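You operate a simulated robot arm through the tools that you are given. There is no shell and no other tool. Be economical: measure what you need, move in short steps, check, and stop when the job is done.

The job below is to be done with a simulated two-armed robot. You get a single attempt, and the scene is never put back.

## Task
Take the blue crate and leave it on the bottom shelf of the supply rack. Push the station three drawer shut. Push the station two drawer shut. Press the station one program a button two times. Switch the tester switch on. Any order will do.

It is judged by the outcome, as a careful person would: the job done as asked, and still so three seconds after it is handed in. It fails if anything else is knocked over, pushed out of place, dropped, spilled or broken.

## Robot
Two 7-joint arms with three-finger grippers on one trunk, on a base that drives. Base frame: it is fixed to the floor where the robot stands at the start and does not move with it; the origin is under the middle of the robot, x ahead of it, y to its left, z up. Lengths are in m, angles in degrees, forces in N, time in s.
The left shoulder is at the start at [0.07, 0.146, 1.163], the right one opposite. With the tool pointing down near the work surface each hand reaches from about 0.3 to 0.68 m from the robot's upright axis, wherever it stands, measured 20 degrees to its own side. Places, roughly: blue crate [0.5, 0, 0.75]; bottom shelf of the supply rack [-1.9, 0.9, 0.2]; station one program a button [0.5, -6.1, 1.5]; station three drawer [0.2, -3.3, 0.7]; station two drawer [0.4, -4.6, 0.7]; tester switch [0.4, -8.3, 0.9]. Payload 2.2 kg a hand.
Tool frame (each hand has its own): the origin (TCP) lies between the finger pads and is the grasp point; the fingertips stand 0.028 m ahead of it; z points along the fingers, y is the line along which they close. The gripper opens to 0.102 m. The gripper's body begins 0.071 m behind the TCP.
Orientation is told as [roll, pitch, yaw] about the base's x, y, z axes, in that order, counted from this pose: with the fingers straight down and closing along the base's y, the tool's x points along the base's -x, its y along +y and its z along -z.

## Interface
- The arms move only by the tool servo_tool. It takes "left_moves", "right_moves" or both (then of equal length, played together; a hand with none holds still); each is a list that holds one entry, the list of rows, each a list of 7 numbers: the shift along the base's x, y, z in m, then the turn, a rotation vector about the base's x, y, z in degrees, then the opening, from 0 (shut) to 1 (fully open). In form: [[[dx, dy, dz, wx, wy, wz, hand], ...]]. A call has 1 to 12 rows; each row shifts and turns the commanded pose from where the row before left it. Rows are played at 5 a second. More than 0.05 m and 8.6 degrees between two rows, or a gripper value outside its range, and nothing of the call is played. A pose out of reach is approached as far as the arm can. The call stops where the force on the tool passes 40 N (or 10 N more than at its start, if that is more) or the arm is blocked; 0.2 s more then pass. The fingers move at their own pace and stop on an object; they squeeze with about 38 N. The grip force told is the motor's: it shows also when the fingers shut on nothing. Time passes only in rows, and 0.2 s behind the last, so rows that do not move let the fingers close. It gives the time, the measured TCP pose, the force on the tool (base axes), the opening and the grip force at its end, in the units of the frame above (readings bear some noise), with the torque about the TCP (base axes, N m) and any sound that the robot's microphone picked up.
- Cameras (640 x 400 px; columns grow to the right, rows downward): "scene" is now at [0.1308, -0.0099, 1.3773]; the picture's right is [-0.11, -0.99, 0.00], its down [-0.70, 0.08, -0.71] and it looks along [0.71, -0.08, -0.70] (base axes); focal length 271 px, centre (320, 200). "left" rides on the left gripper at [0.072, 0.038, -0.086] in its tool frame; the picture's right is [-0.46, 0.89, 0.00], its down [-0.60, -0.32, -0.73] and it looks along [-0.65, -0.34, 0.68] (tool axes); focal length 256 px, centre (320, 200). "right" rides on the right gripper at [0.069, 0.044, -0.086] in its tool frame; the picture's right is [-0.53, 0.85, 0.00], its down [-0.58, -0.36, -0.73] and it looks along [-0.62, -0.39, 0.68] (tool axes); focal length 256 px, centre (320, 200). There is no depth. A picture from a camera that has moved, and an enlarged one, comes with that camera's place and axes in the base frame and with its lens.
- grab_frame(camera): a new picture of that camera. It takes no simulated time.
- lift_body(by): slides the trunk up (or, below 0, down) by that many m; the arms and the scene camera ride with it, the base frame stays. It gives what a move gives, with no picture.
- steer(legs): drives the robot by 1 to 6 legs, each [ahead, left, turn to the left] in m, m and degrees, along the robot's own axes; the way and the turn of a leg run together, so that a leg with both is an arc; at most 1.5 m and 180 degrees a leg. The arms and the cameras ride along, it lands a little off, and it stops where it bumps. It gives what a move gives.
- pan_tilt(pan, tilt): turns the head with the scene camera to pan (to the left, within 86 degrees either way) and tilt (down, from -29 to 69), counted from straight ahead of the robot. It gives what a move gives.
- zoom(camera, box): a new picture of the part [left, top, right, bottom] of that camera's present view, enlarged. It takes no simulated time.
- hand_in(): hands the job in; it is judged then, once.

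Work in short steps. Places have to be worked out from the pictures, the camera data and where the tool is seen: move nearer, look again, correct. Check each grasp and each placing, and mend what went wrong. You have 165 turns and 130 pictures in all, those below and enlarged ones among them. Open the grippers and draw the arms clear of the work before you hand the job in, unless the task says otherwise; then end with one line.

The tools are called after ">>>" by a JSON object that holds its "name" and its "arguments". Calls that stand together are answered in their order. servo_tool: Moves the arms, as the interface text tells. Its arguments: {"type":"object","properties":{"left_moves":{"type":"array","items":{"type":"array","items":{"type":"array","items":{"type":"number"}}}},"right_moves":{"type":"array","items":{"type":"array","items":{"type":"array","items":{"type":"number"}}}}},"required":[]} The other tools are called the same way: lift_body (by) slides the trunk up or down; steer (legs) drives the base; pan_tilt (pan, tilt) turns the head that bears the scene camera; grab_frame (camera) takes a picture; zoom (camera, box) takes an enlarged picture of a part of a camera's view; hand_in () hands the job in.

At the start:

```text
time_s: 0.0
left_position: [0.5315, 0.108, 1.0876]
left_ee_rot: [0.0, 0.0, 0.1]
left_force: [-0.3, -0.3, -0.3]
left_wrist_torque: [-0.05, 0.0, 0.0]
left_width: 0.102
left_finger_force: 0.0
right_position: [0.4611, -0.3079, 1.1634]
right_ee_rot: [0.0, 0.0, 0.0]
right_force: [-0.4, 0.6, -1.1]
right_wrist_torque: [0.03, -0.01, -0.02]
right_width: 0.102
right_finger_force: 0.0
trunk travel left (down, up): [-0.7, 0.24]
robot x, y, heading: [0.0011, -0.0026, 0.1]
head pan, tilt: [-6.5, 44.7]
```

scene: 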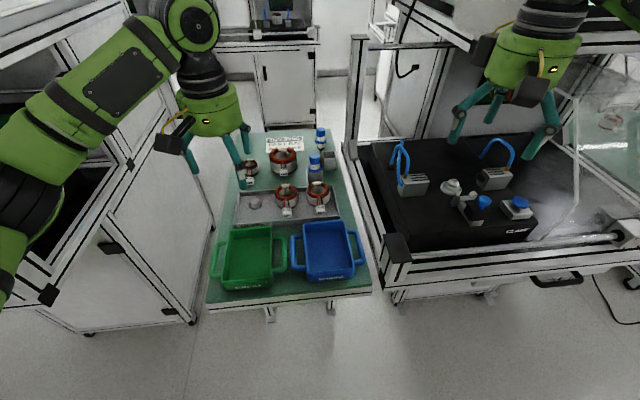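
right: 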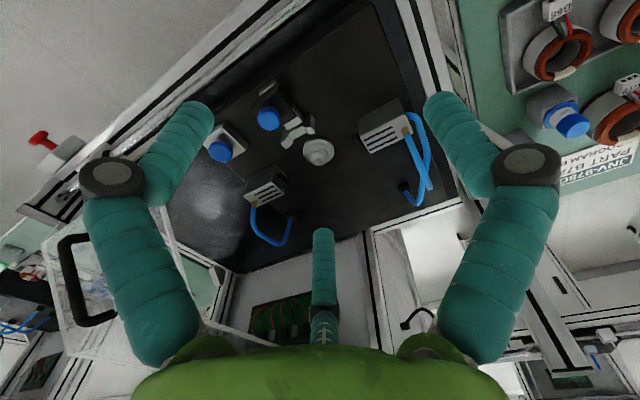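
left: 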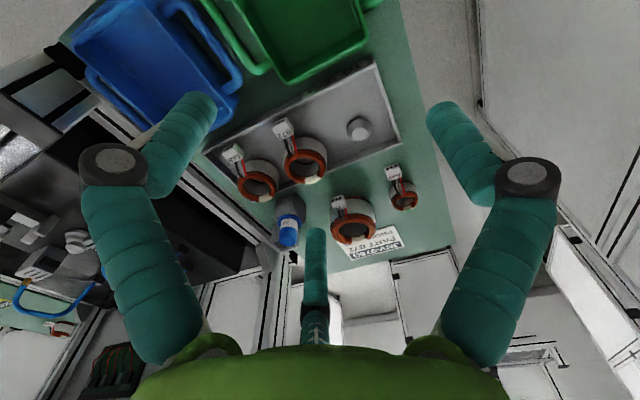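

I'll start by zooming on the crate to see its shape and handles.

>>> {"name": "zoom", "arguments": {"camera": "scene", "box": [200, 120, 380, 310]}}

>>> {"name": "zoom", "arguments": {"camera": "left", "box": [60, 0, 380, 200]}}

```text
2.11 times, centred on (290, 215) of scene
camera zoom: at [0.1308, -0.0099, 1.3773], right [-0.11, -0.99, 0.0], down [-0.7, 0.08, -0.71], along [0.71, -0.08, -0.7], focal length 570 px, centre (383, 168)
```

zoom: 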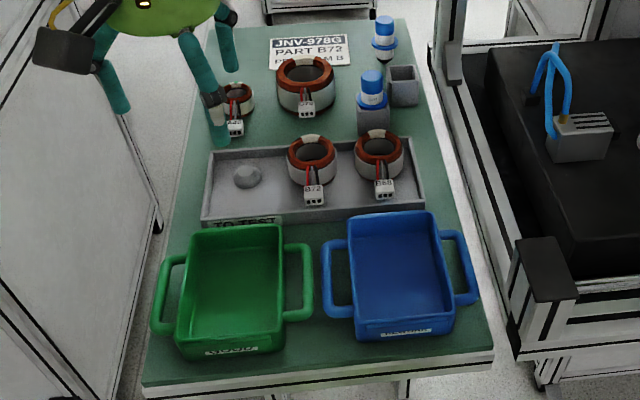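

```text
2.00 times, centred on (220, 100) of left
camera zoom: at [0.4587, 0.1448, 1.1744], right [0.46, 0.89, 0.0], down [0.6, -0.32, 0.73], along [0.65, -0.34, -0.68], focal length 512 px, centre (520, 400)
```

zoom: 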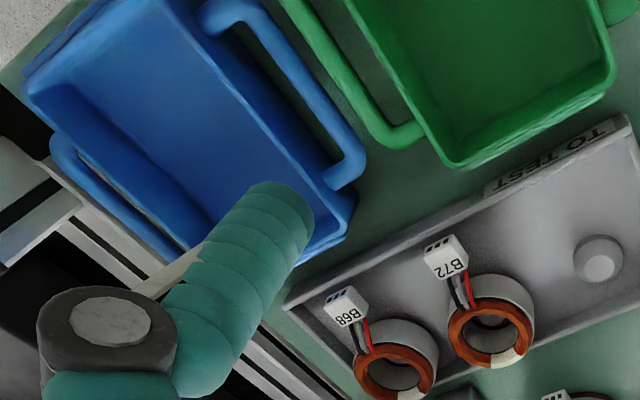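

The crate is empty, with side handles along x. I'll look around before moving.

>>> {"name": "pan_tilt", "arguments": {"pan": 80, "tilt": 25}}

>>> {"name": "grab_frame", "arguments": {"camera": "scene"}}

>>> {"name": "pan_tilt", "arguments": {"pan": -70, "tilt": 25}}

>>> {"name": "grab_frame", "arguments": {"camera": "scene"}}

```text
time_s: 1.6
left_position: [0.53, 0.1079, 1.0867]
left_ee_rot: [-0.1, 0.0, 0.1]
left_force: [-0.9, 0.1, 0.4]
left_wrist_torque: [0.01, 0.03, -0.02]
left_width: 0.1021
left_finger_force: 0.0
right_position: [0.4602, -0.3069, 1.1634]
right_ee_rot: [0.0, 0.1, -0.1]
right_force: [-0.3, -0.1, 0.3]
right_wrist_torque: [0.01, -0.01, 0.02]
right_width: 0.1022
right_finger_force: 0.0
trunk travel left (down, up): [-0.7, 0.24]
robot x, y, heading: [-0.0014, 0.0017, 0.3]
head pan, tilt: [80.0, 25.0]
```

```text
124 pictures are left
camera scene: at [0.0658, 0.0901, 1.4074], right [0.98, -0.17, 0.0], down [-0.07, -0.42, -0.91], along [0.16, 0.89, -0.42], focal length 271 px, centre (320, 200)
```

scene: 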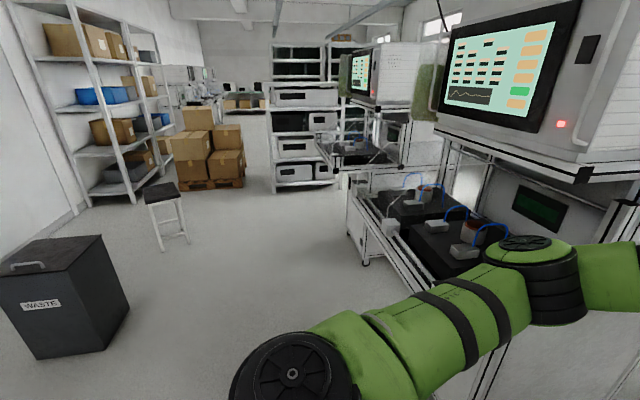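

```text
time_s: 4.0
left_position: [0.5312, 0.1093, 1.0878]
left_ee_rot: [0.0, 0.1, 0.0]
left_force: [0.7, -0.8, 0.5]
left_wrist_torque: [-0.03, -0.02, 0.01]
left_width: 0.1022
left_finger_force: 0.1
right_position: [0.4618, -0.306, 1.1627]
right_ee_rot: [0.0, 0.0, 0.0]
right_force: [-0.2, -0.3, 0.1]
right_wrist_torque: [-0.01, -0.01, -0.01]
right_width: 0.1018
right_finger_force: 0.0
trunk travel left (down, up): [-0.7, 0.24]
robot x, y, heading: [0.0009, 0.0006, -0.1]
head pan, tilt: [-70.0, 25.0]
```

```text
123 pictures are left
camera scene: at [0.0813, -0.0872, 1.4074], right [-0.94, -0.34, 0.0], down [-0.14, 0.4, -0.91], along [0.31, -0.85, -0.42], focal length 271 px, centre (320, 200)
```

scene: 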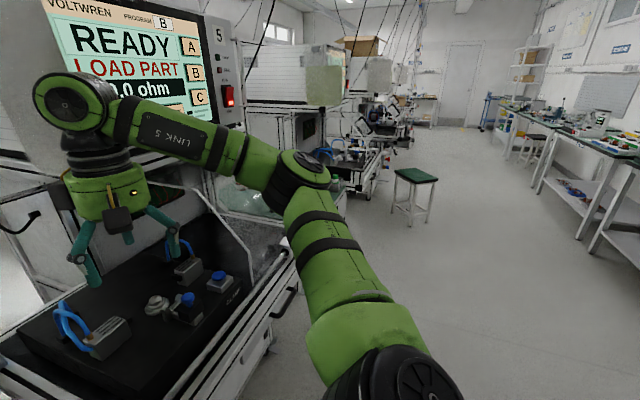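

The rack is behind me. I'll back off, turn toward it and look before choosing how to grip the crate.

>>> {"name": "steer", "arguments": {"legs": [[-0.6, 0, 0], [0, 0, 120]]}}

>>> {"name": "pan_tilt", "arguments": {"pan": 20, "tilt": 35}}

>>> {"name": "grab_frame", "arguments": {"camera": "scene"}}

```text
time_s: 12.4
left_position: [-0.9681, 0.3977, 1.0882]
left_ee_rot: [0.1, -0.1, 121.1]
left_force: [0.5, 0.6, -0.7]
left_wrist_torque: [0.03, -0.03, -0.01]
left_width: 0.102
left_finger_force: 0.0
right_position: [-0.5774, 0.5514, 1.1631]
right_ee_rot: [0.0, 0.0, 121.1]
right_force: [-1.0, -0.8, -0.3]
right_wrist_torque: [-0.03, 0.02, 0.01]
right_width: 0.102
right_finger_force: 0.1
trunk travel left (down, up): [-0.7, 0.24]
robot x, y, heading: [-0.6021, 0.0015, 121.2]
head pan, tilt: [-70.0, 25.0]
```

```text
time_s: 14.0
left_position: [-0.9673, 0.3977, 1.0888]
left_ee_rot: [0.1, 0.0, 121.1]
left_force: [0.2, 0.9, -0.1]
left_wrist_torque: [-0.01, -0.03, 0.0]
left_width: 0.1018
left_finger_force: 0.2
right_position: [-0.5782, 0.5522, 1.1642]
right_ee_rot: [-0.1, 0.0, 121.0]
right_force: [0.6, 0.2, -0.2]
right_wrist_torque: [0.01, 0.04, 0.01]
right_width: 0.1018
right_finger_force: 0.1
trunk travel left (down, up): [-0.7, 0.24]
robot x, y, heading: [-0.6049, 0.0037, 121.4]
head pan, tilt: [20.0, 35.0]
```

```text
122 pictures are left
camera scene: at [-0.697, 0.0972, 1.3917], right [0.63, 0.78, 0.0], down [0.45, -0.36, -0.82], along [-0.64, 0.52, -0.57], focal length 271 px, centre (320, 200)
```

scene: 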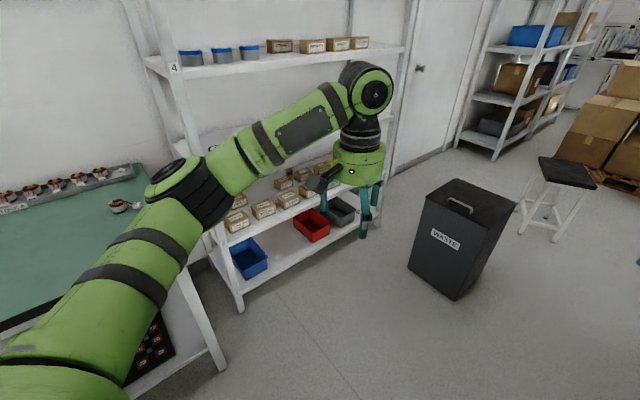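

The rack faces +x. I'll zoom in on the bottom shelf and look for a free spot.

>>> {"name": "zoom", "arguments": {"camera": "scene", "box": [190, 150, 390, 320]}}

>>> {"name": "grab_frame", "arguments": {"camera": "left"}}

```text
2.35 times, centred on (290, 235) of scene
camera zoom: at [-0.697, 0.0972, 1.3917], right [0.63, 0.78, 0.0], down [0.45, -0.36, -0.82], along [-0.64, 0.52, -0.57], focal length 637 px, centre (391, 118)
```

zoom: 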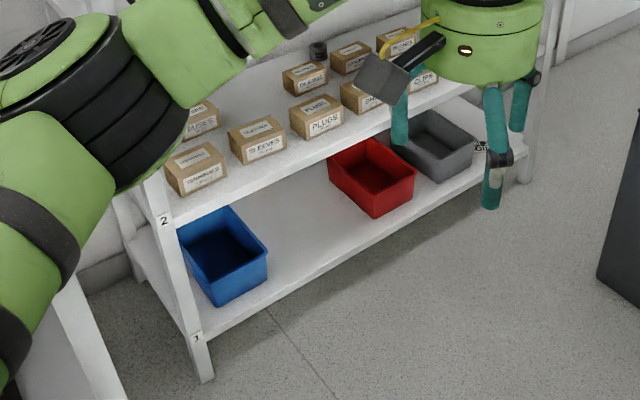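

```text
120 pictures are left
camera left: at [-0.9632, 0.3151, 1.1744], right [-1.0, -0.06, 0.0], down [-0.04, 0.68, 0.73], along [-0.04, 0.73, -0.68], focal length 256 px, centre (320, 200)
```

left: 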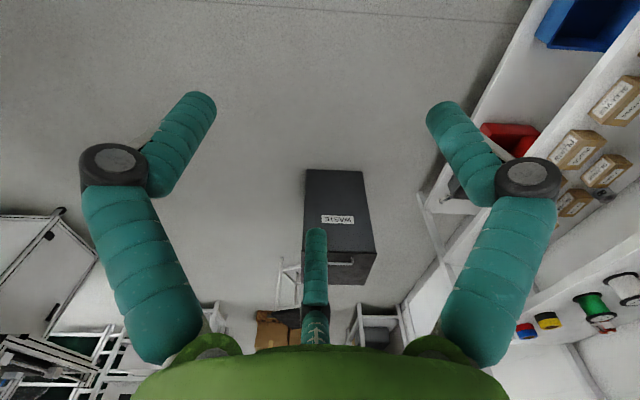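

The bottom shelf (z≈0.2, front edge x≈-1.66) has a free gap at y≈0.53–0.85 between the blue and red bins. My plan is to grip the crate's near wall with the left hand (closing along the robot's ahead axis), set it partly onto the shelf, then push it in. I'll turn back first and rotate the left hand while in free space.

>>> {"name": "steer", "arguments": {"legs": [[0, 0, -121.3], [0.5, -0.05, 0]]}}

>>> {"name": "servo_tool", "arguments": {"left_moves": [[[0, 0, 0, 0, 0, -8.5, 1], [0, 0, 0, 0, 0, -8.5, 1], [0, 0, 0, 0, 0, -8.5, 1], [0, 0, 0, 0, 0, -8.5, 1], [0, 0, 0, 0, 0, -8.5, 1], [0, 0, 0, 0, 0, -8.5, 1], [0, 0, 0, 0, 0, -8.5, 1], [0, 0, 0, 0, 0, -8.5, 1], [0, 0, 0, 0, 0, -8.5, 1], [0, 0, 0, 0, 0, -8.5, 1], [0, 0, 0, 0, 0, -5, 1], [0, 0, 0, 0, 0, 0, 1]]]}}

>>> {"name": "pan_tilt", "arguments": {"pan": 0, "tilt": 50}}

>>> {"name": "grab_frame", "arguments": {"camera": "scene"}}

>>> {"name": "grab_frame", "arguments": {"camera": "left"}}

```text
time_s: 22.1
left_position: [0.4336, 0.0399, 1.0885]
left_ee_rot: [0.0, -0.1, -0.9]
left_force: [-0.1, 0.3, 0.1]
left_wrist_torque: [0.0, -0.01, -0.01]
left_width: 0.1018
left_finger_force: 0.1
right_position: [0.3557, -0.3732, 1.1635]
right_ee_rot: [0.1, -0.1, -0.9]
right_force: [0.4, -0.2, 0.5]
right_wrist_torque: [-0.01, -0.03, 0.01]
right_width: 0.1018
right_finger_force: 0.1
trunk travel left (down, up): [-0.7, 0.24]
robot x, y, heading: [-0.1033, -0.0586, -0.9]
head pan, tilt: [20.0, 35.0]
```

```text
time_s: 24.7
left_position: [0.4329, 0.0412, 1.0878]
left_ee_rot: [0.0, 0.0, -91.0]
left_force: [0.1, -0.1, -0.3]
left_wrist_torque: [-0.03, 0.02, -0.04]
left_width: 0.102
left_finger_force: 0.0
right_position: [0.3561, -0.3742, 1.1637]
right_ee_rot: [0.1, -0.1, -1.0]
right_force: [0.0, -0.3, -0.4]
right_wrist_torque: [-0.01, -0.03, 0.03]
right_width: 0.1021
right_finger_force: 0.0
trunk travel left (down, up): [-0.7, 0.24]
robot x, y, heading: [-0.1, -0.0641, -0.9]
head pan, tilt: [20.0, 35.0]
```

```text
time_s: 25.5
left_position: [0.4319, 0.041, 1.0878]
left_ee_rot: [0.1, 0.0, -90.9]
left_force: [0.9, 0.3, -0.4]
left_wrist_torque: [0.01, 0.02, -0.01]
left_width: 0.1021
left_finger_force: 0.1
right_position: [0.357, -0.3735, 1.164]
right_ee_rot: [0.0, 0.0, -1.0]
right_force: [-0.4, 0.0, 0.5]
right_wrist_torque: [0.01, -0.02, 0.01]
right_width: 0.1019
right_finger_force: 0.0
trunk travel left (down, up): [-0.7, 0.24]
robot x, y, heading: [-0.0998, -0.0586, -1.1]
head pan, tilt: [0.0, 50.0]
```

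```text
119 pictures are left
camera scene: at [0.0273, -0.0616, 1.37], right [-0.02, -1.0, 0.0], down [-0.77, 0.01, -0.64], along [0.64, -0.01, -0.77], focal length 271 px, centre (320, 200)
```

scene: 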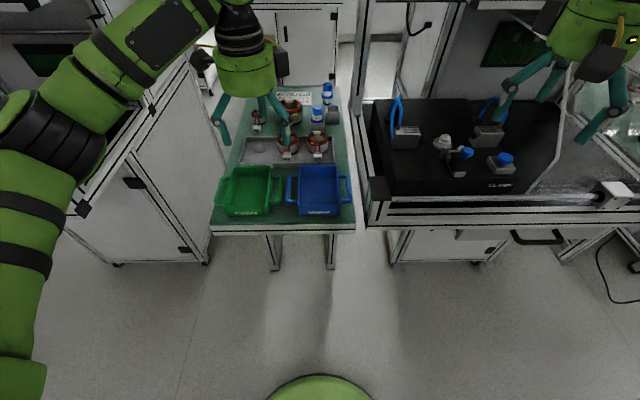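

```text
118 pictures are left
camera left: at [0.4722, 0.1108, 1.1747], right [0.88, -0.48, 0.0], down [-0.33, -0.6, 0.73], along [-0.35, -0.64, -0.68], focal length 256 px, centre (320, 200)
```

left: 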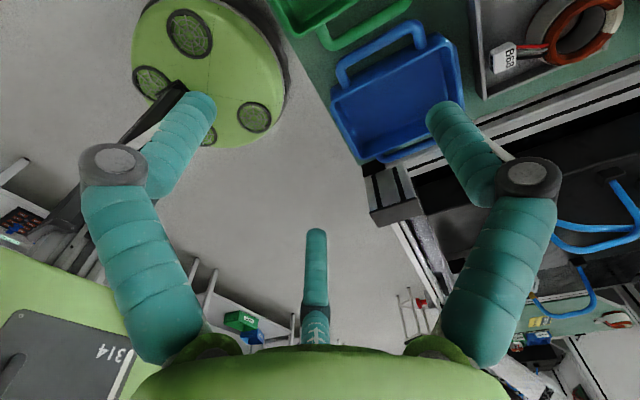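

I'll zoom in on the crate to triangulate its rim.

>>> {"name": "zoom", "arguments": {"camera": "scene", "box": [260, 140, 380, 230]}}

>>> {"name": "zoom", "arguments": {"camera": "left", "box": [260, 0, 520, 180]}}

```text
4.44 times, centred on (320, 185) of scene
camera zoom: at [0.0273, -0.0616, 1.37], right [-0.02, -1.0, 0.0], down [-0.77, 0.01, -0.64], along [0.64, -0.01, -0.77], focal length 1204 px, centre (320, 267)
```

zoom: 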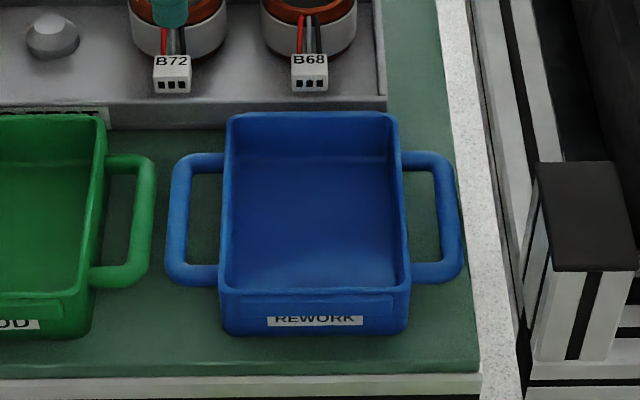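

```text
2.22 times, centred on (390, 90) of left
camera zoom: at [0.4722, 0.1108, 1.1747], right [0.88, -0.48, 0.0], down [-0.33, -0.6, 0.73], along [-0.35, -0.64, -0.68], focal length 569 px, centre (164, 444)
```

zoom: 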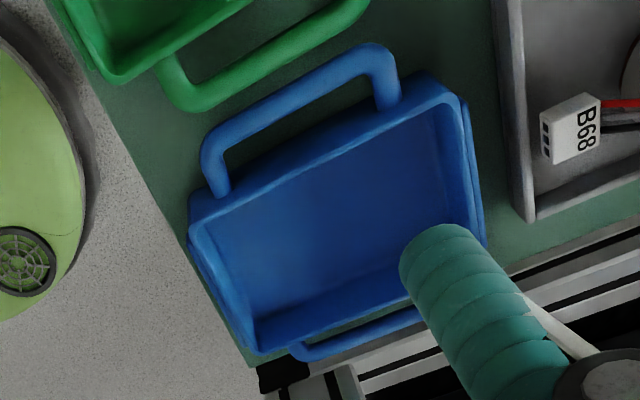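

The rim is at z≈0.88 and the near wall at x≈0.42, y −0.015 to −0.114. The crate is about 0.10 wide, 0.14 deep and 0.04 tall. I'll move above the near wall and look.

>>> {"name": "servo_tool", "arguments": {"left_moves": [[[-0.003, -0.035, 0, 0, 0, 0, 1], [-0.003, -0.035, 0, 0, 0, 0, 1], [-0.004, -0.035, -0.03, 0, 0, 0, 1], [0, 0, -0.04, 0, 0, 0, 1], [0, 0, -0.04, 0, 0, 0, 1], [0, 0, -0.03, 0, 0, 0, 1], [0, 0, 0, 0, 0, 0, 1]]]}}

>>> {"name": "grab_frame", "arguments": {"camera": "left"}}

>>> {"name": "zoom", "arguments": {"camera": "scene", "box": [230, 110, 390, 230]}}

```text
time_s: 27.1
left_position: [0.421, -0.0672, 0.9479]
left_ee_rot: [-0.1, 0.0, -90.8]
left_force: [0.2, 0.2, 0.2]
left_wrist_torque: [-0.01, 0.01, 0.02]
left_width: 0.102
left_finger_force: 0.1
right_position: [0.3567, -0.373, 1.1628]
right_ee_rot: [0.0, 0.0, -1.0]
right_force: [0.5, -0.6, 0.3]
right_wrist_torque: [0.03, 0.02, 0.01]
right_width: 0.1018
right_finger_force: 0.1
trunk travel left (down, up): [-0.7, 0.24]
robot x, y, heading: [-0.1012, -0.0612, -0.9]
head pan, tilt: [0.0, 50.0]
```

```text
115 pictures are left
camera left: at [0.4611, 0.0038, 1.0342], right [0.88, -0.48, 0.0], down [-0.33, -0.6, 0.73], along [-0.35, -0.64, -0.68], focal length 256 px, centre (320, 200)
```

left: 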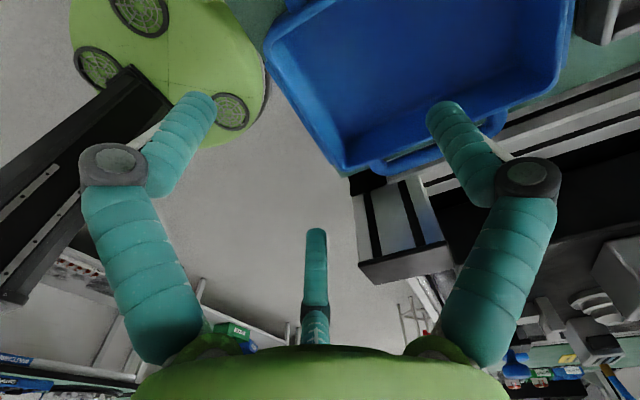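

```text
3.33 times, centred on (310, 170) of scene
camera zoom: at [0.027, -0.0614, 1.37], right [-0.02, -1.0, 0.0], down [-0.77, 0.01, -0.64], along [0.64, -0.01, -0.77], focal length 903 px, centre (353, 300)
```

zoom: 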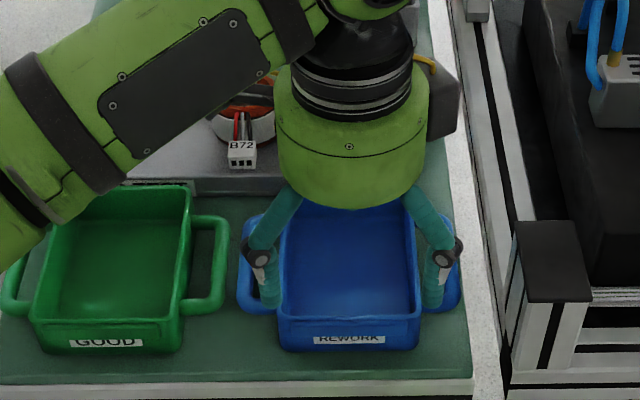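

The visible gripper has one far finger and two spread near ones. With the wall slightly ahead of the TCP it still works, so I'll shift back 1.2 cm and descend to the rim, watching the force.

>>> {"name": "servo_tool", "arguments": {"left_moves": [[[-0.012, 0.002, 0, 0, 0, 0, 1], [0, 0, -0.025, 0, 0, 0, 1], [0, 0, -0.02, 0, 0, 0, 1], [0, 0, -0.018, 0, 0, 0, 1], [0, 0, 0, 0, 0, 0, 1]]]}}

>>> {"name": "grab_frame", "arguments": {"camera": "left"}}

>>> {"name": "zoom", "arguments": {"camera": "scene", "box": [260, 140, 380, 230]}}

```text
time_s: 28.3
left_position: [0.4115, -0.063, 0.8843]
left_ee_rot: [0.0, 0.1, -90.9]
left_force: [-0.2, 0.6, -0.1]
left_wrist_torque: [-0.01, 0.04, 0.0]
left_width: 0.1017
left_finger_force: 0.1
right_position: [0.3575, -0.3743, 1.1638]
right_ee_rot: [0.0, 0.0, -1.0]
right_force: [0.5, 0.0, 0.2]
right_wrist_torque: [0.0, 0.01, -0.01]
right_width: 0.1019
right_finger_force: 0.0
trunk travel left (down, up): [-0.7, 0.24]
robot x, y, heading: [-0.1017, -0.0582, -0.7]
head pan, tilt: [0.0, 50.0]
```

```text
113 pictures are left
camera left: at [0.4505, 0.0074, 0.9706], right [0.88, -0.48, 0.0], down [-0.33, -0.6, 0.73], along [-0.35, -0.64, -0.68], focal length 256 px, centre (320, 200)
```

left: 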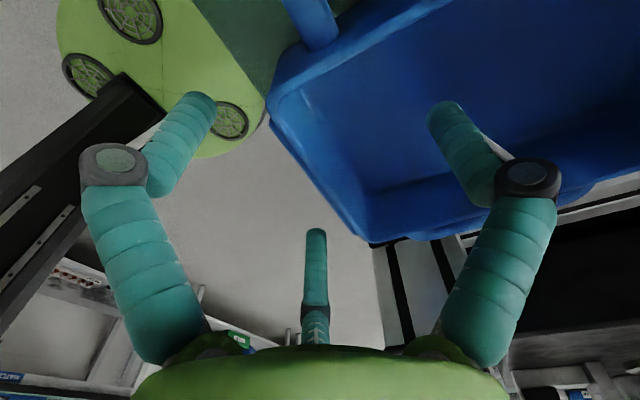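

```text
4.44 times, centred on (320, 185) of scene
camera zoom: at [0.0273, -0.0618, 1.3699], right [-0.02, -1.0, 0.0], down [-0.77, 0.01, -0.64], along [0.64, -0.01, -0.77], focal length 1204 px, centre (320, 267)
```

zoom: 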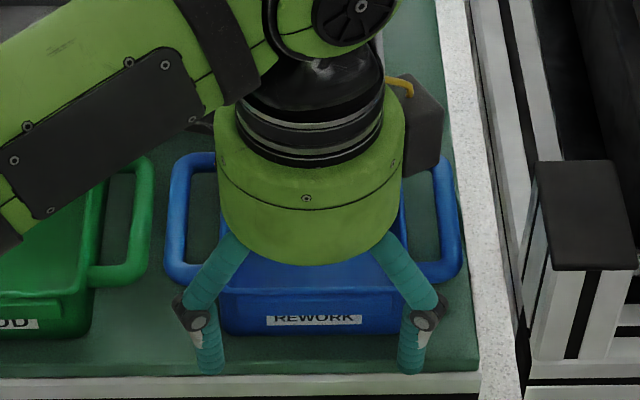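

The fingers straddle the near wall, with the far one inside the crate. I'll close.

>>> {"name": "servo_tool", "arguments": {"left_moves": [[[0, 0, 0, 0, 0, 0, 0.5], [0, 0, 0, 0, 0, 0, 0.0], [0, 0, 0, 0, 0, 0, 0.0], [0, 0, 0, 0, 0, 0, 0.0], [0, 0, 0, 0, 0, 0, 0.0], [0, 0, 0, 0, 0, 0, 0.0]]]}}

>>> {"name": "zoom", "arguments": {"camera": "scene", "box": [260, 140, 380, 230]}}

>>> {"name": "grab_frame", "arguments": {"camera": "left"}}

```text
time_s: 29.7
left_position: [0.4097, -0.0633, 0.8849]
left_ee_rot: [0.2, 0.0, -91.0]
left_force: [2.1, -0.8, 5.4]
left_wrist_torque: [0.0, -0.93, -0.04]
left_width: 0.0139
left_finger_force: 37.8
right_position: [0.357, -0.3729, 1.1631]
right_ee_rot: [0.0, 0.0, -0.9]
right_force: [0.0, 0.2, -0.3]
right_wrist_torque: [-0.04, 0.01, 0.0]
right_width: 0.1021
right_finger_force: 0.1
trunk travel left (down, up): [-0.7, 0.24]
robot x, y, heading: [-0.0981, -0.0582, -1.1]
head pan, tilt: [0.0, 50.0]
```

```text
4.44 times, centred on (320, 185) of scene
camera zoom: at [0.0268, -0.0617, 1.37], right [-0.02, -1.0, 0.0], down [-0.77, 0.01, -0.64], along [0.64, -0.01, -0.77], focal length 1204 px, centre (320, 267)
```

zoom: 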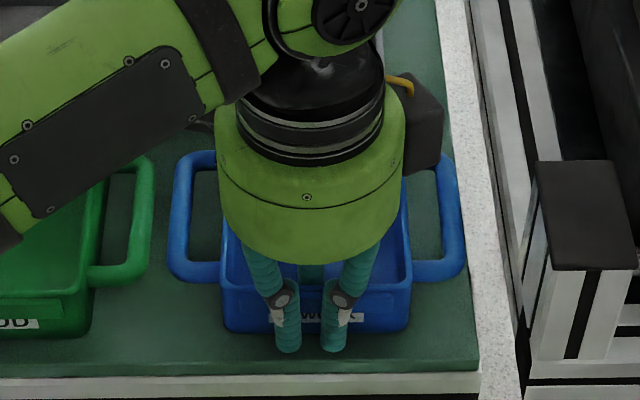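

```text
110 pictures are left
camera left: at [0.4503, 0.0073, 0.9714], right [0.88, -0.48, 0.0], down [-0.33, -0.6, 0.73], along [-0.35, -0.64, -0.68], focal length 256 px, centre (320, 200)
```

left: 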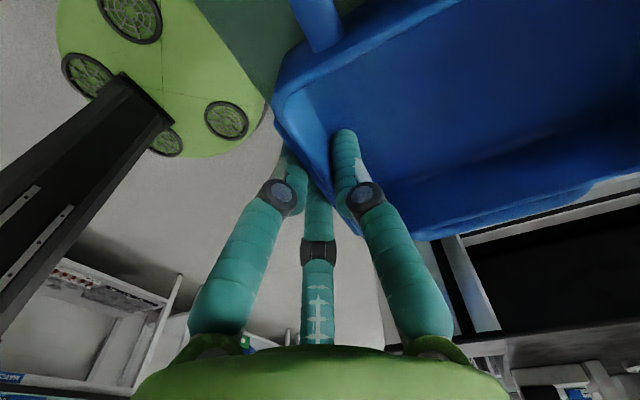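

It's gripped at 14 mm. I'll lift slowly and check the sag.

>>> {"name": "servo_tool", "arguments": {"left_moves": [[[0, 0, 0.02, 0, 0, 0, 0], [0, 0, 0.03, 0, 0, 0, 0], [0, 0, 0.04, 0, 0, 0, 0], [0, 0, 0, 0, 0, 0, 0], [0, 0, 0, 0, 0, 0, 0]]]}}

>>> {"name": "zoom", "arguments": {"camera": "scene", "box": [220, 100, 420, 240]}}

>>> {"name": "grab_frame", "arguments": {"camera": "left"}}

```text
time_s: 30.9
left_position: [0.4105, -0.0633, 0.9755]
left_ee_rot: [-0.1, 0.1, -90.9]
left_force: [-0.1, 0.4, -1.9]
left_wrist_torque: [-0.01, 0.11, 0.0]
left_width: 0.0136
left_finger_force: 38.2
right_position: [0.3572, -0.3728, 1.1631]
right_ee_rot: [0.1, 0.0, -1.0]
right_force: [-0.1, -0.5, -0.2]
right_wrist_torque: [0.01, 0.03, -0.01]
right_width: 0.102
right_finger_force: 0.0
trunk travel left (down, up): [-0.7, 0.24]
robot x, y, heading: [-0.0989, -0.0613, -1.0]
head pan, tilt: [0.0, 50.0]
```

```text
2.86 times, centred on (320, 170) of scene
camera zoom: at [0.0276, -0.0617, 1.3699], right [-0.02, -1.0, 0.0], down [-0.77, 0.01, -0.64], along [0.64, -0.01, -0.77], focal length 774 px, centre (320, 286)
```

zoom: 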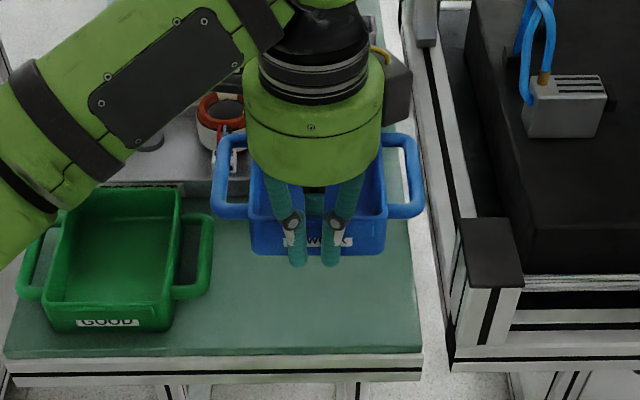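

```text
108 pictures are left
camera left: at [0.4506, 0.0067, 1.0622], right [0.88, -0.48, 0.0], down [-0.33, -0.6, 0.73], along [-0.35, -0.64, -0.68], focal length 256 px, centre (320, 200)
```

left: 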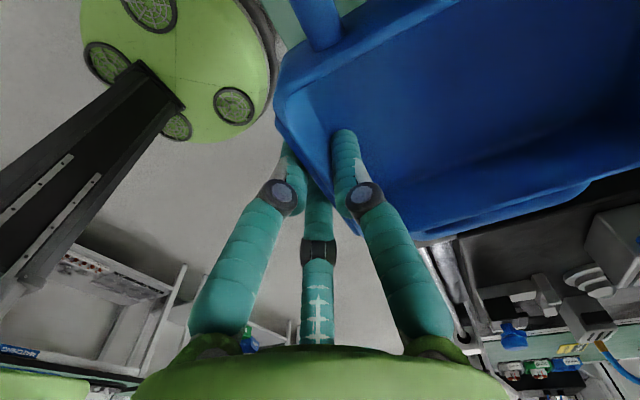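

The crate is held firmly with no sag (~0.2 kg). I'll raise it and tuck the right arm in, then back off, turn to face the rack and shift to line up with the gap.

>>> {"name": "servo_tool", "arguments": {"left_moves": [[[0, 0, 0.04, 0, 0, 0, 0], [0, 0, 0.04, 0, 0, 0, 0], [0, 0, 0, 0, 0, 0, 0], [0, 0, 0, 0, 0, 0, 0]]], "right_moves": [[[-0.03, 0.02, 0, 0, 0, 0, 1], [-0.03, 0.02, 0, 0, 0, 0, 1], [-0.03, 0.02, 0, 0, 0, 0, 1], [0, 0, 0, 0, 0, 0, 1]]]}}

>>> {"name": "steer", "arguments": {"legs": [[-0.5, 0, 0], [0, 0, 90], [0, 0, 91], [0, -0.72, 0]]}}

>>> {"name": "pan_tilt", "arguments": {"pan": 0, "tilt": 40}}

>>> {"name": "grab_frame", "arguments": {"camera": "scene"}}

```text
time_s: 31.9
left_position: [0.4111, -0.0625, 1.0562]
left_ee_rot: [-0.1, 0.1, -90.9]
left_force: [0.2, 0.0, -1.7]
left_wrist_torque: [0.02, 0.12, -0.01]
left_width: 0.0135
left_finger_force: 38.1
right_position: [0.2674, -0.3124, 1.1619]
right_ee_rot: [0.0, 0.0, -1.1]
right_force: [0.4, 0.0, -0.3]
right_wrist_torque: [0.03, -0.02, -0.04]
right_width: 0.1017
right_finger_force: 0.0
trunk travel left (down, up): [-0.7, 0.24]
robot x, y, heading: [-0.1008, -0.0564, -0.9]
head pan, tilt: [0.0, 50.0]
```

```text
time_s: 46.0
left_position: [-1.0895, 0.6718, 1.0569]
left_ee_rot: [0.0, 0.0, 88.3]
left_force: [-1.3, -0.1, -2.1]
left_wrist_torque: [0.01, -0.12, 0.0]
left_width: 0.0135
left_finger_force: 38.4
right_position: [-0.9406, 0.9205, 1.1618]
right_ee_rot: [0.1, -0.1, 178.3]
right_force: [-0.1, 0.4, 0.4]
right_wrist_torque: [-0.02, -0.04, 0.02]
right_width: 0.1021
right_finger_force: 0.1
trunk travel left (down, up): [-0.7, 0.24]
robot x, y, heading: [-0.5793, 0.6635, 178.3]
head pan, tilt: [0.0, 50.0]
```

```text
time_s: 46.7
left_position: [-1.0883, 0.6719, 1.0548]
left_ee_rot: [-0.1, 0.0, 88.3]
left_force: [0.0, -0.2, -3.2]
left_wrist_torque: [-0.01, -0.14, 0.04]
left_width: 0.0135
left_finger_force: 37.5
right_position: [-0.9416, 0.9212, 1.162]
right_ee_rot: [0.0, 0.1, 178.4]
right_force: [-0.3, -0.7, -0.5]
right_wrist_torque: [-0.02, -0.01, 0.0]
right_width: 0.1019
right_finger_force: 0.0
trunk travel left (down, up): [-0.7, 0.24]
robot x, y, heading: [-0.5791, 0.6618, 178.3]
head pan, tilt: [0.0, 40.0]
```

```text
107 pictures are left
camera scene: at [-0.7137, 0.6668, 1.384], right [0.03, 1.0, 0.0], down [0.64, -0.02, -0.77], along [-0.77, 0.02, -0.64], focal length 271 px, centre (320, 200)
```

scene: 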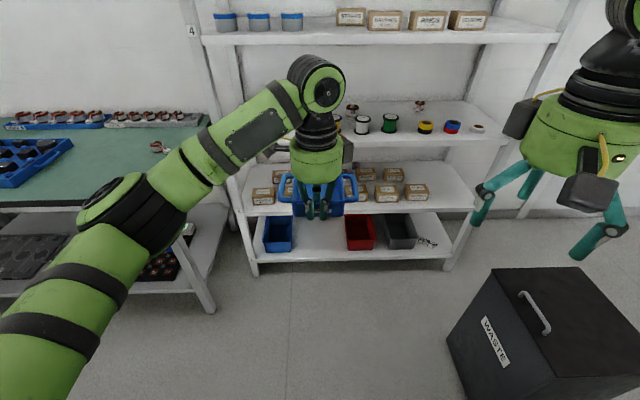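

The crate is at y≈0.672 and the gap's centre at y≈0.69, which a forward drive at this heading will roughly reach. I'll lower the trunk here, then look.

>>> {"name": "lift_body", "arguments": {"by": -0.58}}

>>> {"name": "pan_tilt", "arguments": {"pan": 0, "tilt": 25}}

>>> {"name": "grab_frame", "arguments": {"camera": "scene"}}

>>> {"name": "pan_tilt", "arguments": {"pan": -50, "tilt": 30}}

>>> {"name": "grab_frame", "arguments": {"camera": "scene"}}

```text
refused: -0.58 is not a number from -0.4 to 0.4
```

```text
time_s: 47.5
left_position: [-1.0871, 0.6719, 1.0556]
left_ee_rot: [0.0, 0.0, 88.3]
left_force: [-0.2, 0.1, -1.7]
left_wrist_torque: [-0.01, -0.17, -0.01]
left_width: 0.0138
left_finger_force: 38.0
right_position: [-0.9409, 0.9215, 1.1612]
right_ee_rot: [0.0, -0.1, 178.3]
right_force: [-0.6, -0.4, 1.0]
right_wrist_torque: [0.02, 0.02, 0.01]
right_width: 0.1019
right_finger_force: 0.0
trunk travel left (down, up): [-0.7, 0.24]
robot x, y, heading: [-0.5765, 0.6661, 178.3]
head pan, tilt: [0.0, 25.0]
```

```text
106 pictures are left
camera scene: at [-0.7208, 0.6666, 1.4073], right [0.03, 1.0, 0.0], down [0.42, -0.01, -0.91], along [-0.91, 0.03, -0.42], focal length 271 px, centre (320, 200)
```

scene: 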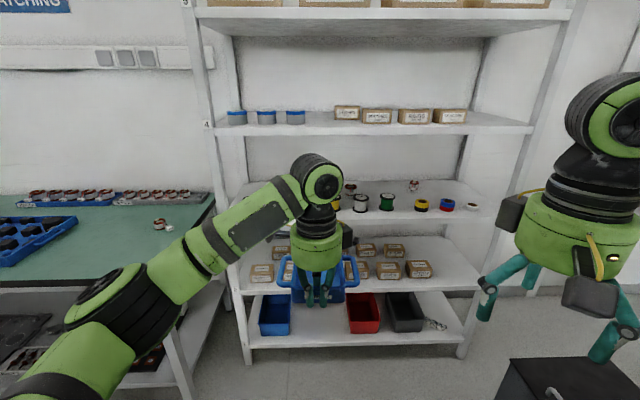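

```text
time_s: 48.6
left_position: [-1.0877, 0.6729, 1.0554]
left_ee_rot: [0.0, 0.0, 88.3]
left_force: [-0.4, 0.2, -2.5]
left_wrist_torque: [-0.02, -0.16, 0.0]
left_width: 0.0134
left_finger_force: 37.8
right_position: [-0.941, 0.9236, 1.1623]
right_ee_rot: [0.0, 0.0, 178.3]
right_force: [-0.4, 0.2, 0.2]
right_wrist_torque: [0.0, -0.02, 0.0]
right_width: 0.102
right_finger_force: 0.1
trunk travel left (down, up): [-0.7, 0.24]
robot x, y, heading: [-0.5776, 0.6644, 178.3]
head pan, tilt: [-50.0, 30.0]
```

```text
105 pictures are left
camera scene: at [-0.6848, 0.7348, 1.3994], right [0.78, 0.62, 0.0], down [0.31, -0.39, -0.87], along [-0.54, 0.68, -0.5], focal length 271 px, centre (320, 200)
```

scene: 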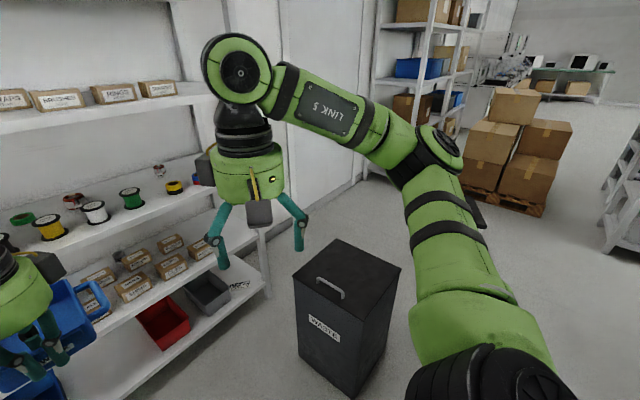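

The right elbow clears the bin (top ≈0.6). I'll lower the trunk in two steps.

>>> {"name": "lift_body", "arguments": {"by": -0.3}}

>>> {"name": "lift_body", "arguments": {"by": -0.28}}

>>> {"name": "pan_tilt", "arguments": {"pan": 0, "tilt": 25}}

>>> {"name": "grab_frame", "arguments": {"camera": "scene"}}

```text
time_s: 51.6
left_position: [-1.0882, 0.6731, 0.7545]
left_ee_rot: [0.0, 0.0, 88.3]
left_force: [0.4, -0.1, -1.7]
left_wrist_torque: [0.0, -0.15, 0.03]
left_width: 0.0139
left_finger_force: 38.2
right_position: [-0.9407, 0.9221, 0.862]
right_ee_rot: [0.0, 0.1, 178.3]
right_force: [0.7, -0.4, 0.3]
right_wrist_torque: [0.0, -0.02, 0.01]
right_width: 0.1022
right_finger_force: 0.1
trunk travel left (down, up): [-0.4, 0.54]
robot x, y, heading: [-0.5794, 0.6628, 178.1]
head pan, tilt: [-50.0, 30.0]
```

```text
time_s: 54.5
left_position: [-1.088, 0.6721, 0.475]
left_ee_rot: [0.0, -0.1, 88.2]
left_force: [-0.1, 0.2, -1.0]
left_wrist_torque: [-0.06, -0.16, 0.0]
left_width: 0.0138
left_finger_force: 37.8
right_position: [-0.9414, 0.9206, 0.5823]
right_ee_rot: [0.0, 0.0, 178.3]
right_force: [0.0, 0.2, 0.9]
right_wrist_torque: [-0.01, -0.02, -0.01]
right_width: 0.1021
right_finger_force: 0.0
trunk travel left (down, up): [-0.12, 0.82]
robot x, y, heading: [-0.5811, 0.6634, 178.2]
head pan, tilt: [-50.0, 30.0]
```

```text
time_s: 55.7
left_position: [-1.0867, 0.6726, 0.4751]
left_ee_rot: [0.0, 0.0, 88.3]
left_force: [0.4, 0.0, -2.7]
left_wrist_torque: [-0.03, -0.15, 0.0]
left_width: 0.0133
left_finger_force: 38.6
right_position: [-0.9414, 0.9214, 0.582]
right_ee_rot: [-0.1, 0.0, 178.2]
right_force: [0.4, 0.7, -0.2]
right_wrist_torque: [0.04, 0.01, 0.01]
right_width: 0.102
right_finger_force: 0.1
trunk travel left (down, up): [-0.12, 0.82]
robot x, y, heading: [-0.577, 0.6581, 178.6]
head pan, tilt: [0.0, 25.0]
```

```text
104 pictures are left
camera scene: at [-0.7207, 0.6667, 0.8274], right [0.03, 1.0, 0.0], down [0.42, -0.01, -0.91], along [-0.91, 0.03, -0.42], focal length 271 px, centre (320, 200)
```

scene: 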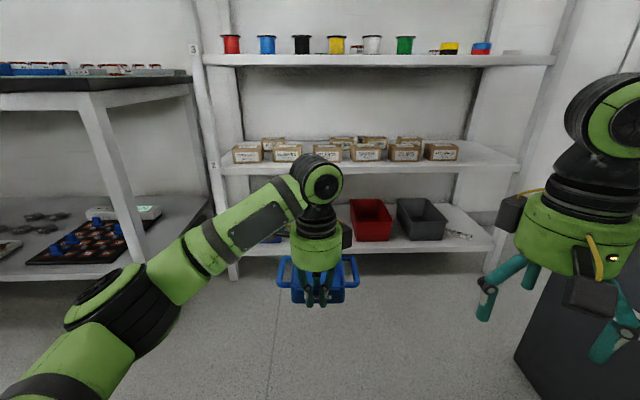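

Next I'll lower the arm to just above shelf height, drive partway and check the alignment.

>>> {"name": "servo_tool", "arguments": {"left_moves": [[[0, 0, -0.04, 0, 0, 0, 0], [0, 0, -0.04, 0, 0, 0, 0], [0, 0, -0.04, 0, 0, 0, 0], [0, 0, -0.04, 0, 0, 0, 0], [0, 0, -0.03, 0, 0, 0, 0], [0, 0, 0, 0, 0, 0, 0]]]}}

>>> {"name": "steer", "arguments": {"legs": [[0.33, 0, 1.5]]}}

>>> {"name": "pan_tilt", "arguments": {"pan": 0, "tilt": 45}}

>>> {"name": "grab_frame", "arguments": {"camera": "scene"}}

>>> {"name": "grab_frame", "arguments": {"camera": "left"}}

```text
time_s: 57.1
left_position: [-1.0878, 0.6739, 0.2853]
left_ee_rot: [0.1, 0.0, 88.3]
left_force: [0.2, 0.8, -2.2]
left_wrist_torque: [-0.02, -0.12, 0.01]
left_width: 0.0132
left_finger_force: 38.0
right_position: [-0.9422, 0.9212, 0.5826]
right_ee_rot: [0.0, 0.1, 178.3]
right_force: [0.8, 0.1, 0.3]
right_wrist_torque: [-0.04, -0.02, -0.01]
right_width: 0.1016
right_finger_force: 0.0
trunk travel left (down, up): [-0.12, 0.82]
robot x, y, heading: [-0.5796, 0.6637, 178.4]
head pan, tilt: [0.0, 25.0]
```

```text
time_s: 59.3
left_position: [-1.4228, 0.6654, 0.2852]
left_ee_rot: [0.0, 0.1, 89.8]
left_force: [0.0, 1.2, -2.5]
left_wrist_torque: [-0.03, -0.16, -0.01]
left_width: 0.0135
left_finger_force: 38.4
right_position: [-1.2828, 0.9191, 0.5818]
right_ee_rot: [0.1, -0.1, 179.7]
right_force: [-0.4, -0.5, 0.3]
right_wrist_torque: [-0.05, 0.04, 0.0]
right_width: 0.102
right_finger_force: 0.0
trunk travel left (down, up): [-0.12, 0.82]
robot x, y, heading: [-0.9133, 0.6714, 179.4]
head pan, tilt: [0.0, 25.0]
```

```text
time_s: 60.1
left_position: [-1.4229, 0.6658, 0.2849]
left_ee_rot: [-0.2, 0.2, 89.7]
left_force: [-0.4, 0.2, -2.4]
left_wrist_torque: [-0.01, -0.14, -0.01]
left_width: 0.0136
left_finger_force: 37.6
right_position: [-1.282, 0.9188, 0.5825]
right_ee_rot: [0.0, 0.0, 179.7]
right_force: [-0.2, 0.4, -0.2]
right_wrist_torque: [-0.02, 0.04, 0.0]
right_width: 0.1019
right_finger_force: 0.2
trunk travel left (down, up): [-0.12, 0.82]
robot x, y, heading: [-0.9133, 0.6686, 179.6]
head pan, tilt: [0.0, 45.0]
```

```text
103 pictures are left
camera scene: at [-1.045, 0.6693, 0.7969], right [0.01, 1.0, 0.0], down [0.71, 0.0, -0.71], along [-0.71, 0.0, -0.71], focal length 271 px, centre (320, 200)
```

scene: 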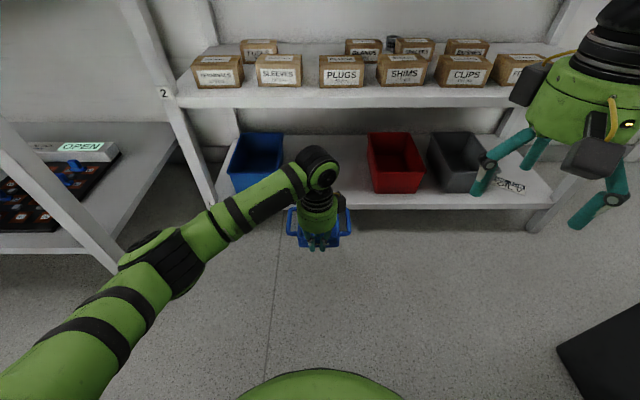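

```text
102 pictures are left
camera left: at [-1.4608, 0.5928, 0.3716], right [-0.88, 0.47, 0.0], down [0.32, 0.6, 0.73], along [0.34, 0.64, -0.68], focal length 256 px, centre (320, 200)
```

left: 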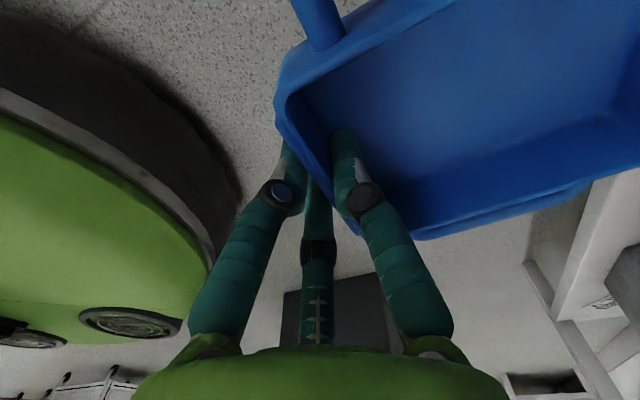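

I'll zoom in to measure the shelf edges and the gap.

>>> {"name": "zoom", "arguments": {"camera": "scene", "box": [200, 60, 460, 260]}}

```text
2.00 times, centred on (330, 160) of scene
camera zoom: at [-1.045, 0.6693, 0.7969], right [0.01, 1.0, 0.0], down [0.71, 0.0, -0.71], along [-0.71, 0.0, -0.71], focal length 542 px, centre (300, 280)
```

zoom: 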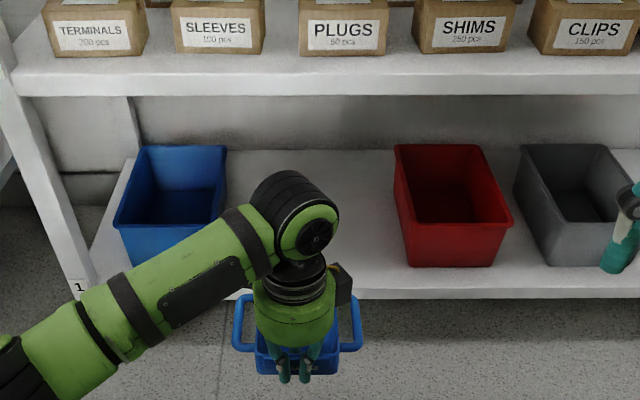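

The crate is aligned with clear margins (crate y 0.59–0.75, gap 0.54–0.84). I'll drive in until the crate's far part is over the shelf.

>>> {"name": "steer", "arguments": {"legs": [[0.165, -0.015, 0]]}}

>>> {"name": "zoom", "arguments": {"camera": "scene", "box": [200, 60, 460, 260]}}

>>> {"name": "grab_frame", "arguments": {"camera": "left"}}

```text
time_s: 61.5
left_position: [-1.587, 0.6826, 0.285]
left_ee_rot: [0.1, 0.1, 89.7]
left_force: [0.7, 0.4, -1.9]
left_wrist_torque: [-0.03, -0.15, -0.01]
left_width: 0.0134
left_finger_force: 38.1
right_position: [-1.4459, 0.9354, 0.5818]
right_ee_rot: [0.1, 0.0, 179.6]
right_force: [1.5, -0.3, 0.8]
right_wrist_torque: [0.04, -0.01, 0.02]
right_width: 0.1023
right_finger_force: 0.1
trunk travel left (down, up): [-0.12, 0.82]
robot x, y, heading: [-1.0801, 0.6864, 179.7]
head pan, tilt: [0.0, 45.0]
```

```text
2.00 times, centred on (330, 160) of scene
camera zoom: at [-1.2097, 0.6854, 0.7968], right [0.01, 1.0, 0.0], down [0.71, -0.01, -0.71], along [-0.71, 0.01, -0.71], focal length 542 px, centre (300, 280)
```

zoom: 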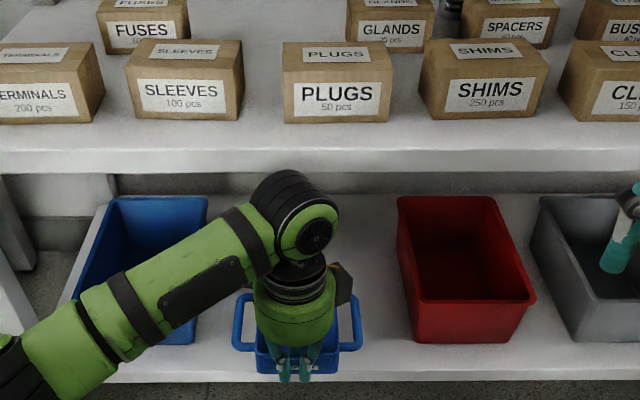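

```text
99 pictures are left
camera left: at [-1.6256, 0.6094, 0.3717], right [-0.88, 0.47, 0.0], down [0.32, 0.6, 0.73], along [0.34, 0.64, -0.68], focal length 256 px, centre (320, 200)
```

left: 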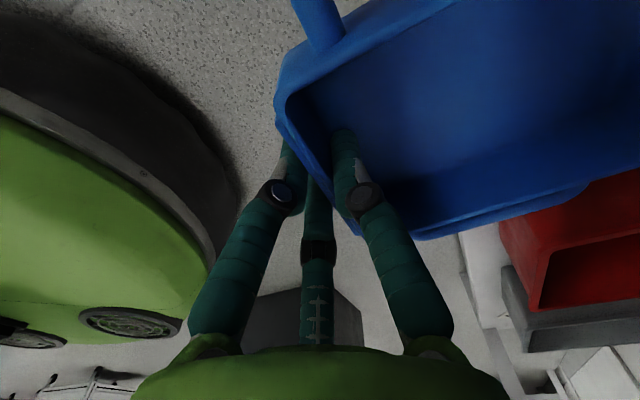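

Shelf top is ≈0.16 with its edge at x≈-1.663. I'll lower toward it and read the force.

>>> {"name": "servo_tool", "arguments": {"left_moves": [[[0, 0, -0.03, 0, 0, 0, 0], [0, 0, -0.02, 0, 0, 0, 0], [0, 0, -0.01, 0, 0, 0, 0], [0, 0, 0, 0, 0, 0, 0]]]}}

>>> {"name": "zoom", "arguments": {"camera": "scene", "box": [240, 160, 400, 270]}}

```text
time_s: 62.5
left_position: [-1.5891, 0.6828, 0.2256]
left_ee_rot: [0.1, 0.1, 89.7]
left_force: [-0.1, 0.4, -1.4]
left_wrist_torque: [0.0, -0.13, -0.04]
left_width: 0.0136
left_finger_force: 38.3
right_position: [-1.4472, 0.9343, 0.5827]
right_ee_rot: [0.0, 0.1, 179.6]
right_force: [-0.2, 0.5, 0.7]
right_wrist_torque: [0.02, -0.01, -0.02]
right_width: 0.1021
right_finger_force: 0.1
trunk travel left (down, up): [-0.12, 0.82]
robot x, y, heading: [-1.0758, 0.6882, 179.5]
head pan, tilt: [0.0, 45.0]
```

```text
3.64 times, centred on (320, 215) of scene
camera zoom: at [-1.2097, 0.6854, 0.7968], right [0.01, 1.0, 0.0], down [0.71, -0.01, -0.71], along [-0.71, 0.01, -0.71], focal length 985 px, centre (320, 146)
```

zoom: 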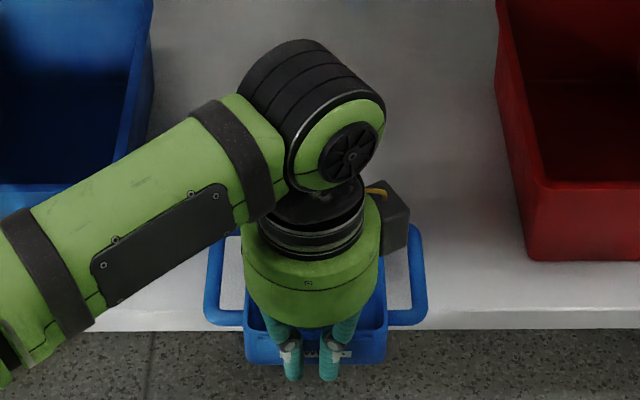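

No contact yet. I'll continue down in small steps until the crate touches.

>>> {"name": "servo_tool", "arguments": {"left_moves": [[[0, 0, -0.005, 0, 0, 0, 0], [0, 0, -0.005, 0, 0, 0, 0], [0, 0, 0, 0, 0, 0, 0]]]}}

```text
time_s: 63.4
left_position: [-1.5887, 0.6825, 0.2154]
left_ee_rot: [-0.1, 0.2, 89.7]
left_force: [0.6, 0.0, -1.1]
left_wrist_torque: [0.01, -0.15, 0.02]
left_width: 0.0135
left_finger_force: 38.5
right_position: [-1.4471, 0.9357, 0.5826]
right_ee_rot: [0.1, 0.0, 179.6]
right_force: [-0.9, 0.3, 0.8]
right_wrist_torque: [-0.01, 0.0, -0.01]
right_width: 0.1016
right_finger_force: 0.0
trunk travel left (down, up): [-0.12, 0.82]
robot x, y, heading: [-1.0761, 0.6813, 179.5]
head pan, tilt: [0.0, 45.0]
```

Still no contact, and the wrist is now well below shelf two. I'll drive 4 cm further in at this height.

>>> {"name": "steer", "arguments": {"legs": [[0.04, 0, 0]]}}

>>> {"name": "servo_tool", "arguments": {"left_moves": [[[0, 0, -0.004, 0, 0, 0, 0], [0, 0, -0.004, 0, 0, 0, 0], [0, 0, 0, 0, 0, 0, 0]]]}}

>>> {"name": "zoom", "arguments": {"camera": "scene", "box": [220, 120, 420, 270]}}

```text
time_s: 64.2
left_position: [-1.6282, 0.6819, 0.2162]
left_ee_rot: [-0.1, 0.1, 89.7]
left_force: [0.3, 0.1, -2.1]
left_wrist_torque: [0.01, -0.11, 0.02]
left_width: 0.0133
left_finger_force: 38.0
right_position: [-1.4878, 0.9332, 0.5828]
right_ee_rot: [-0.1, 0.0, 179.7]
right_force: [-0.4, 0.4, 0.2]
right_wrist_torque: [-0.02, 0.0, -0.02]
right_width: 0.1018
right_finger_force: 0.0
trunk travel left (down, up): [-0.12, 0.82]
robot x, y, heading: [-1.1166, 0.6863, 180.0]
head pan, tilt: [0.0, 45.0]
```

```text
time_s: 65.0
left_position: [-1.6287, 0.6832, 0.2071]
left_ee_rot: [0.0, 0.0, 89.7]
left_force: [0.7, 0.2, -1.0]
left_wrist_torque: [0.03, -0.12, 0.0]
left_width: 0.0135
left_finger_force: 38.1
right_position: [-1.4866, 0.935, 0.582]
right_ee_rot: [0.1, 0.0, 179.8]
right_force: [-0.3, 0.3, -0.4]
right_wrist_torque: [0.04, 0.01, 0.01]
right_width: 0.1019
right_finger_force: 0.0
trunk travel left (down, up): [-0.12, 0.82]
robot x, y, heading: [-1.1187, 0.686, 179.6]
head pan, tilt: [0.0, 45.0]
```

```text
2.67 times, centred on (320, 195) of scene
camera zoom: at [-1.2496, 0.6855, 0.7968], right [0.01, 1.0, 0.0], down [0.71, 0.0, -0.71], along [-0.71, 0.0, -0.71], focal length 722 px, centre (320, 213)
```

zoom: 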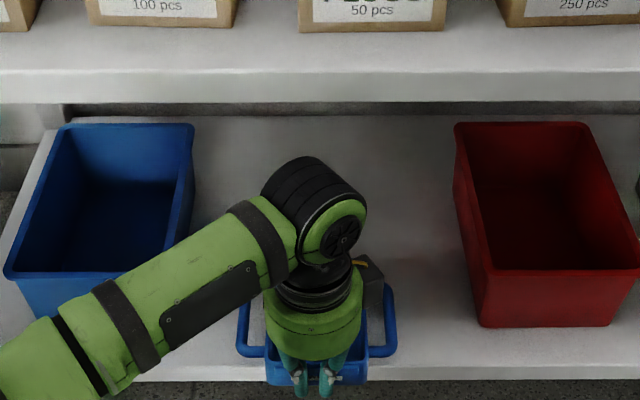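

There's plenty of room. I'll keep lowering in small steps.

>>> {"name": "servo_tool", "arguments": {"left_moves": [[[0, 0, -0.004, 0, 0, 0, 0], [0, 0, -0.004, 0, 0, 0, 0], [0, 0, 0, 0, 0, 0, 0]]]}}

```text
time_s: 65.8
left_position: [-1.6279, 0.6815, 0.1986]
left_ee_rot: [0.0, 0.0, 89.7]
left_force: [0.6, 0.1, -2.4]
left_wrist_torque: [-0.02, -0.15, -0.01]
left_width: 0.0135
left_finger_force: 37.9
right_position: [-1.4872, 0.9347, 0.5816]
right_ee_rot: [0.0, -0.1, 179.7]
right_force: [-0.1, -0.8, 0.0]
right_wrist_torque: [-0.03, 0.01, 0.02]
right_width: 0.1021
right_finger_force: 0.0
trunk travel left (down, up): [-0.12, 0.82]
robot x, y, heading: [-1.1203, 0.6833, 179.8]
head pan, tilt: [0.0, 45.0]
```

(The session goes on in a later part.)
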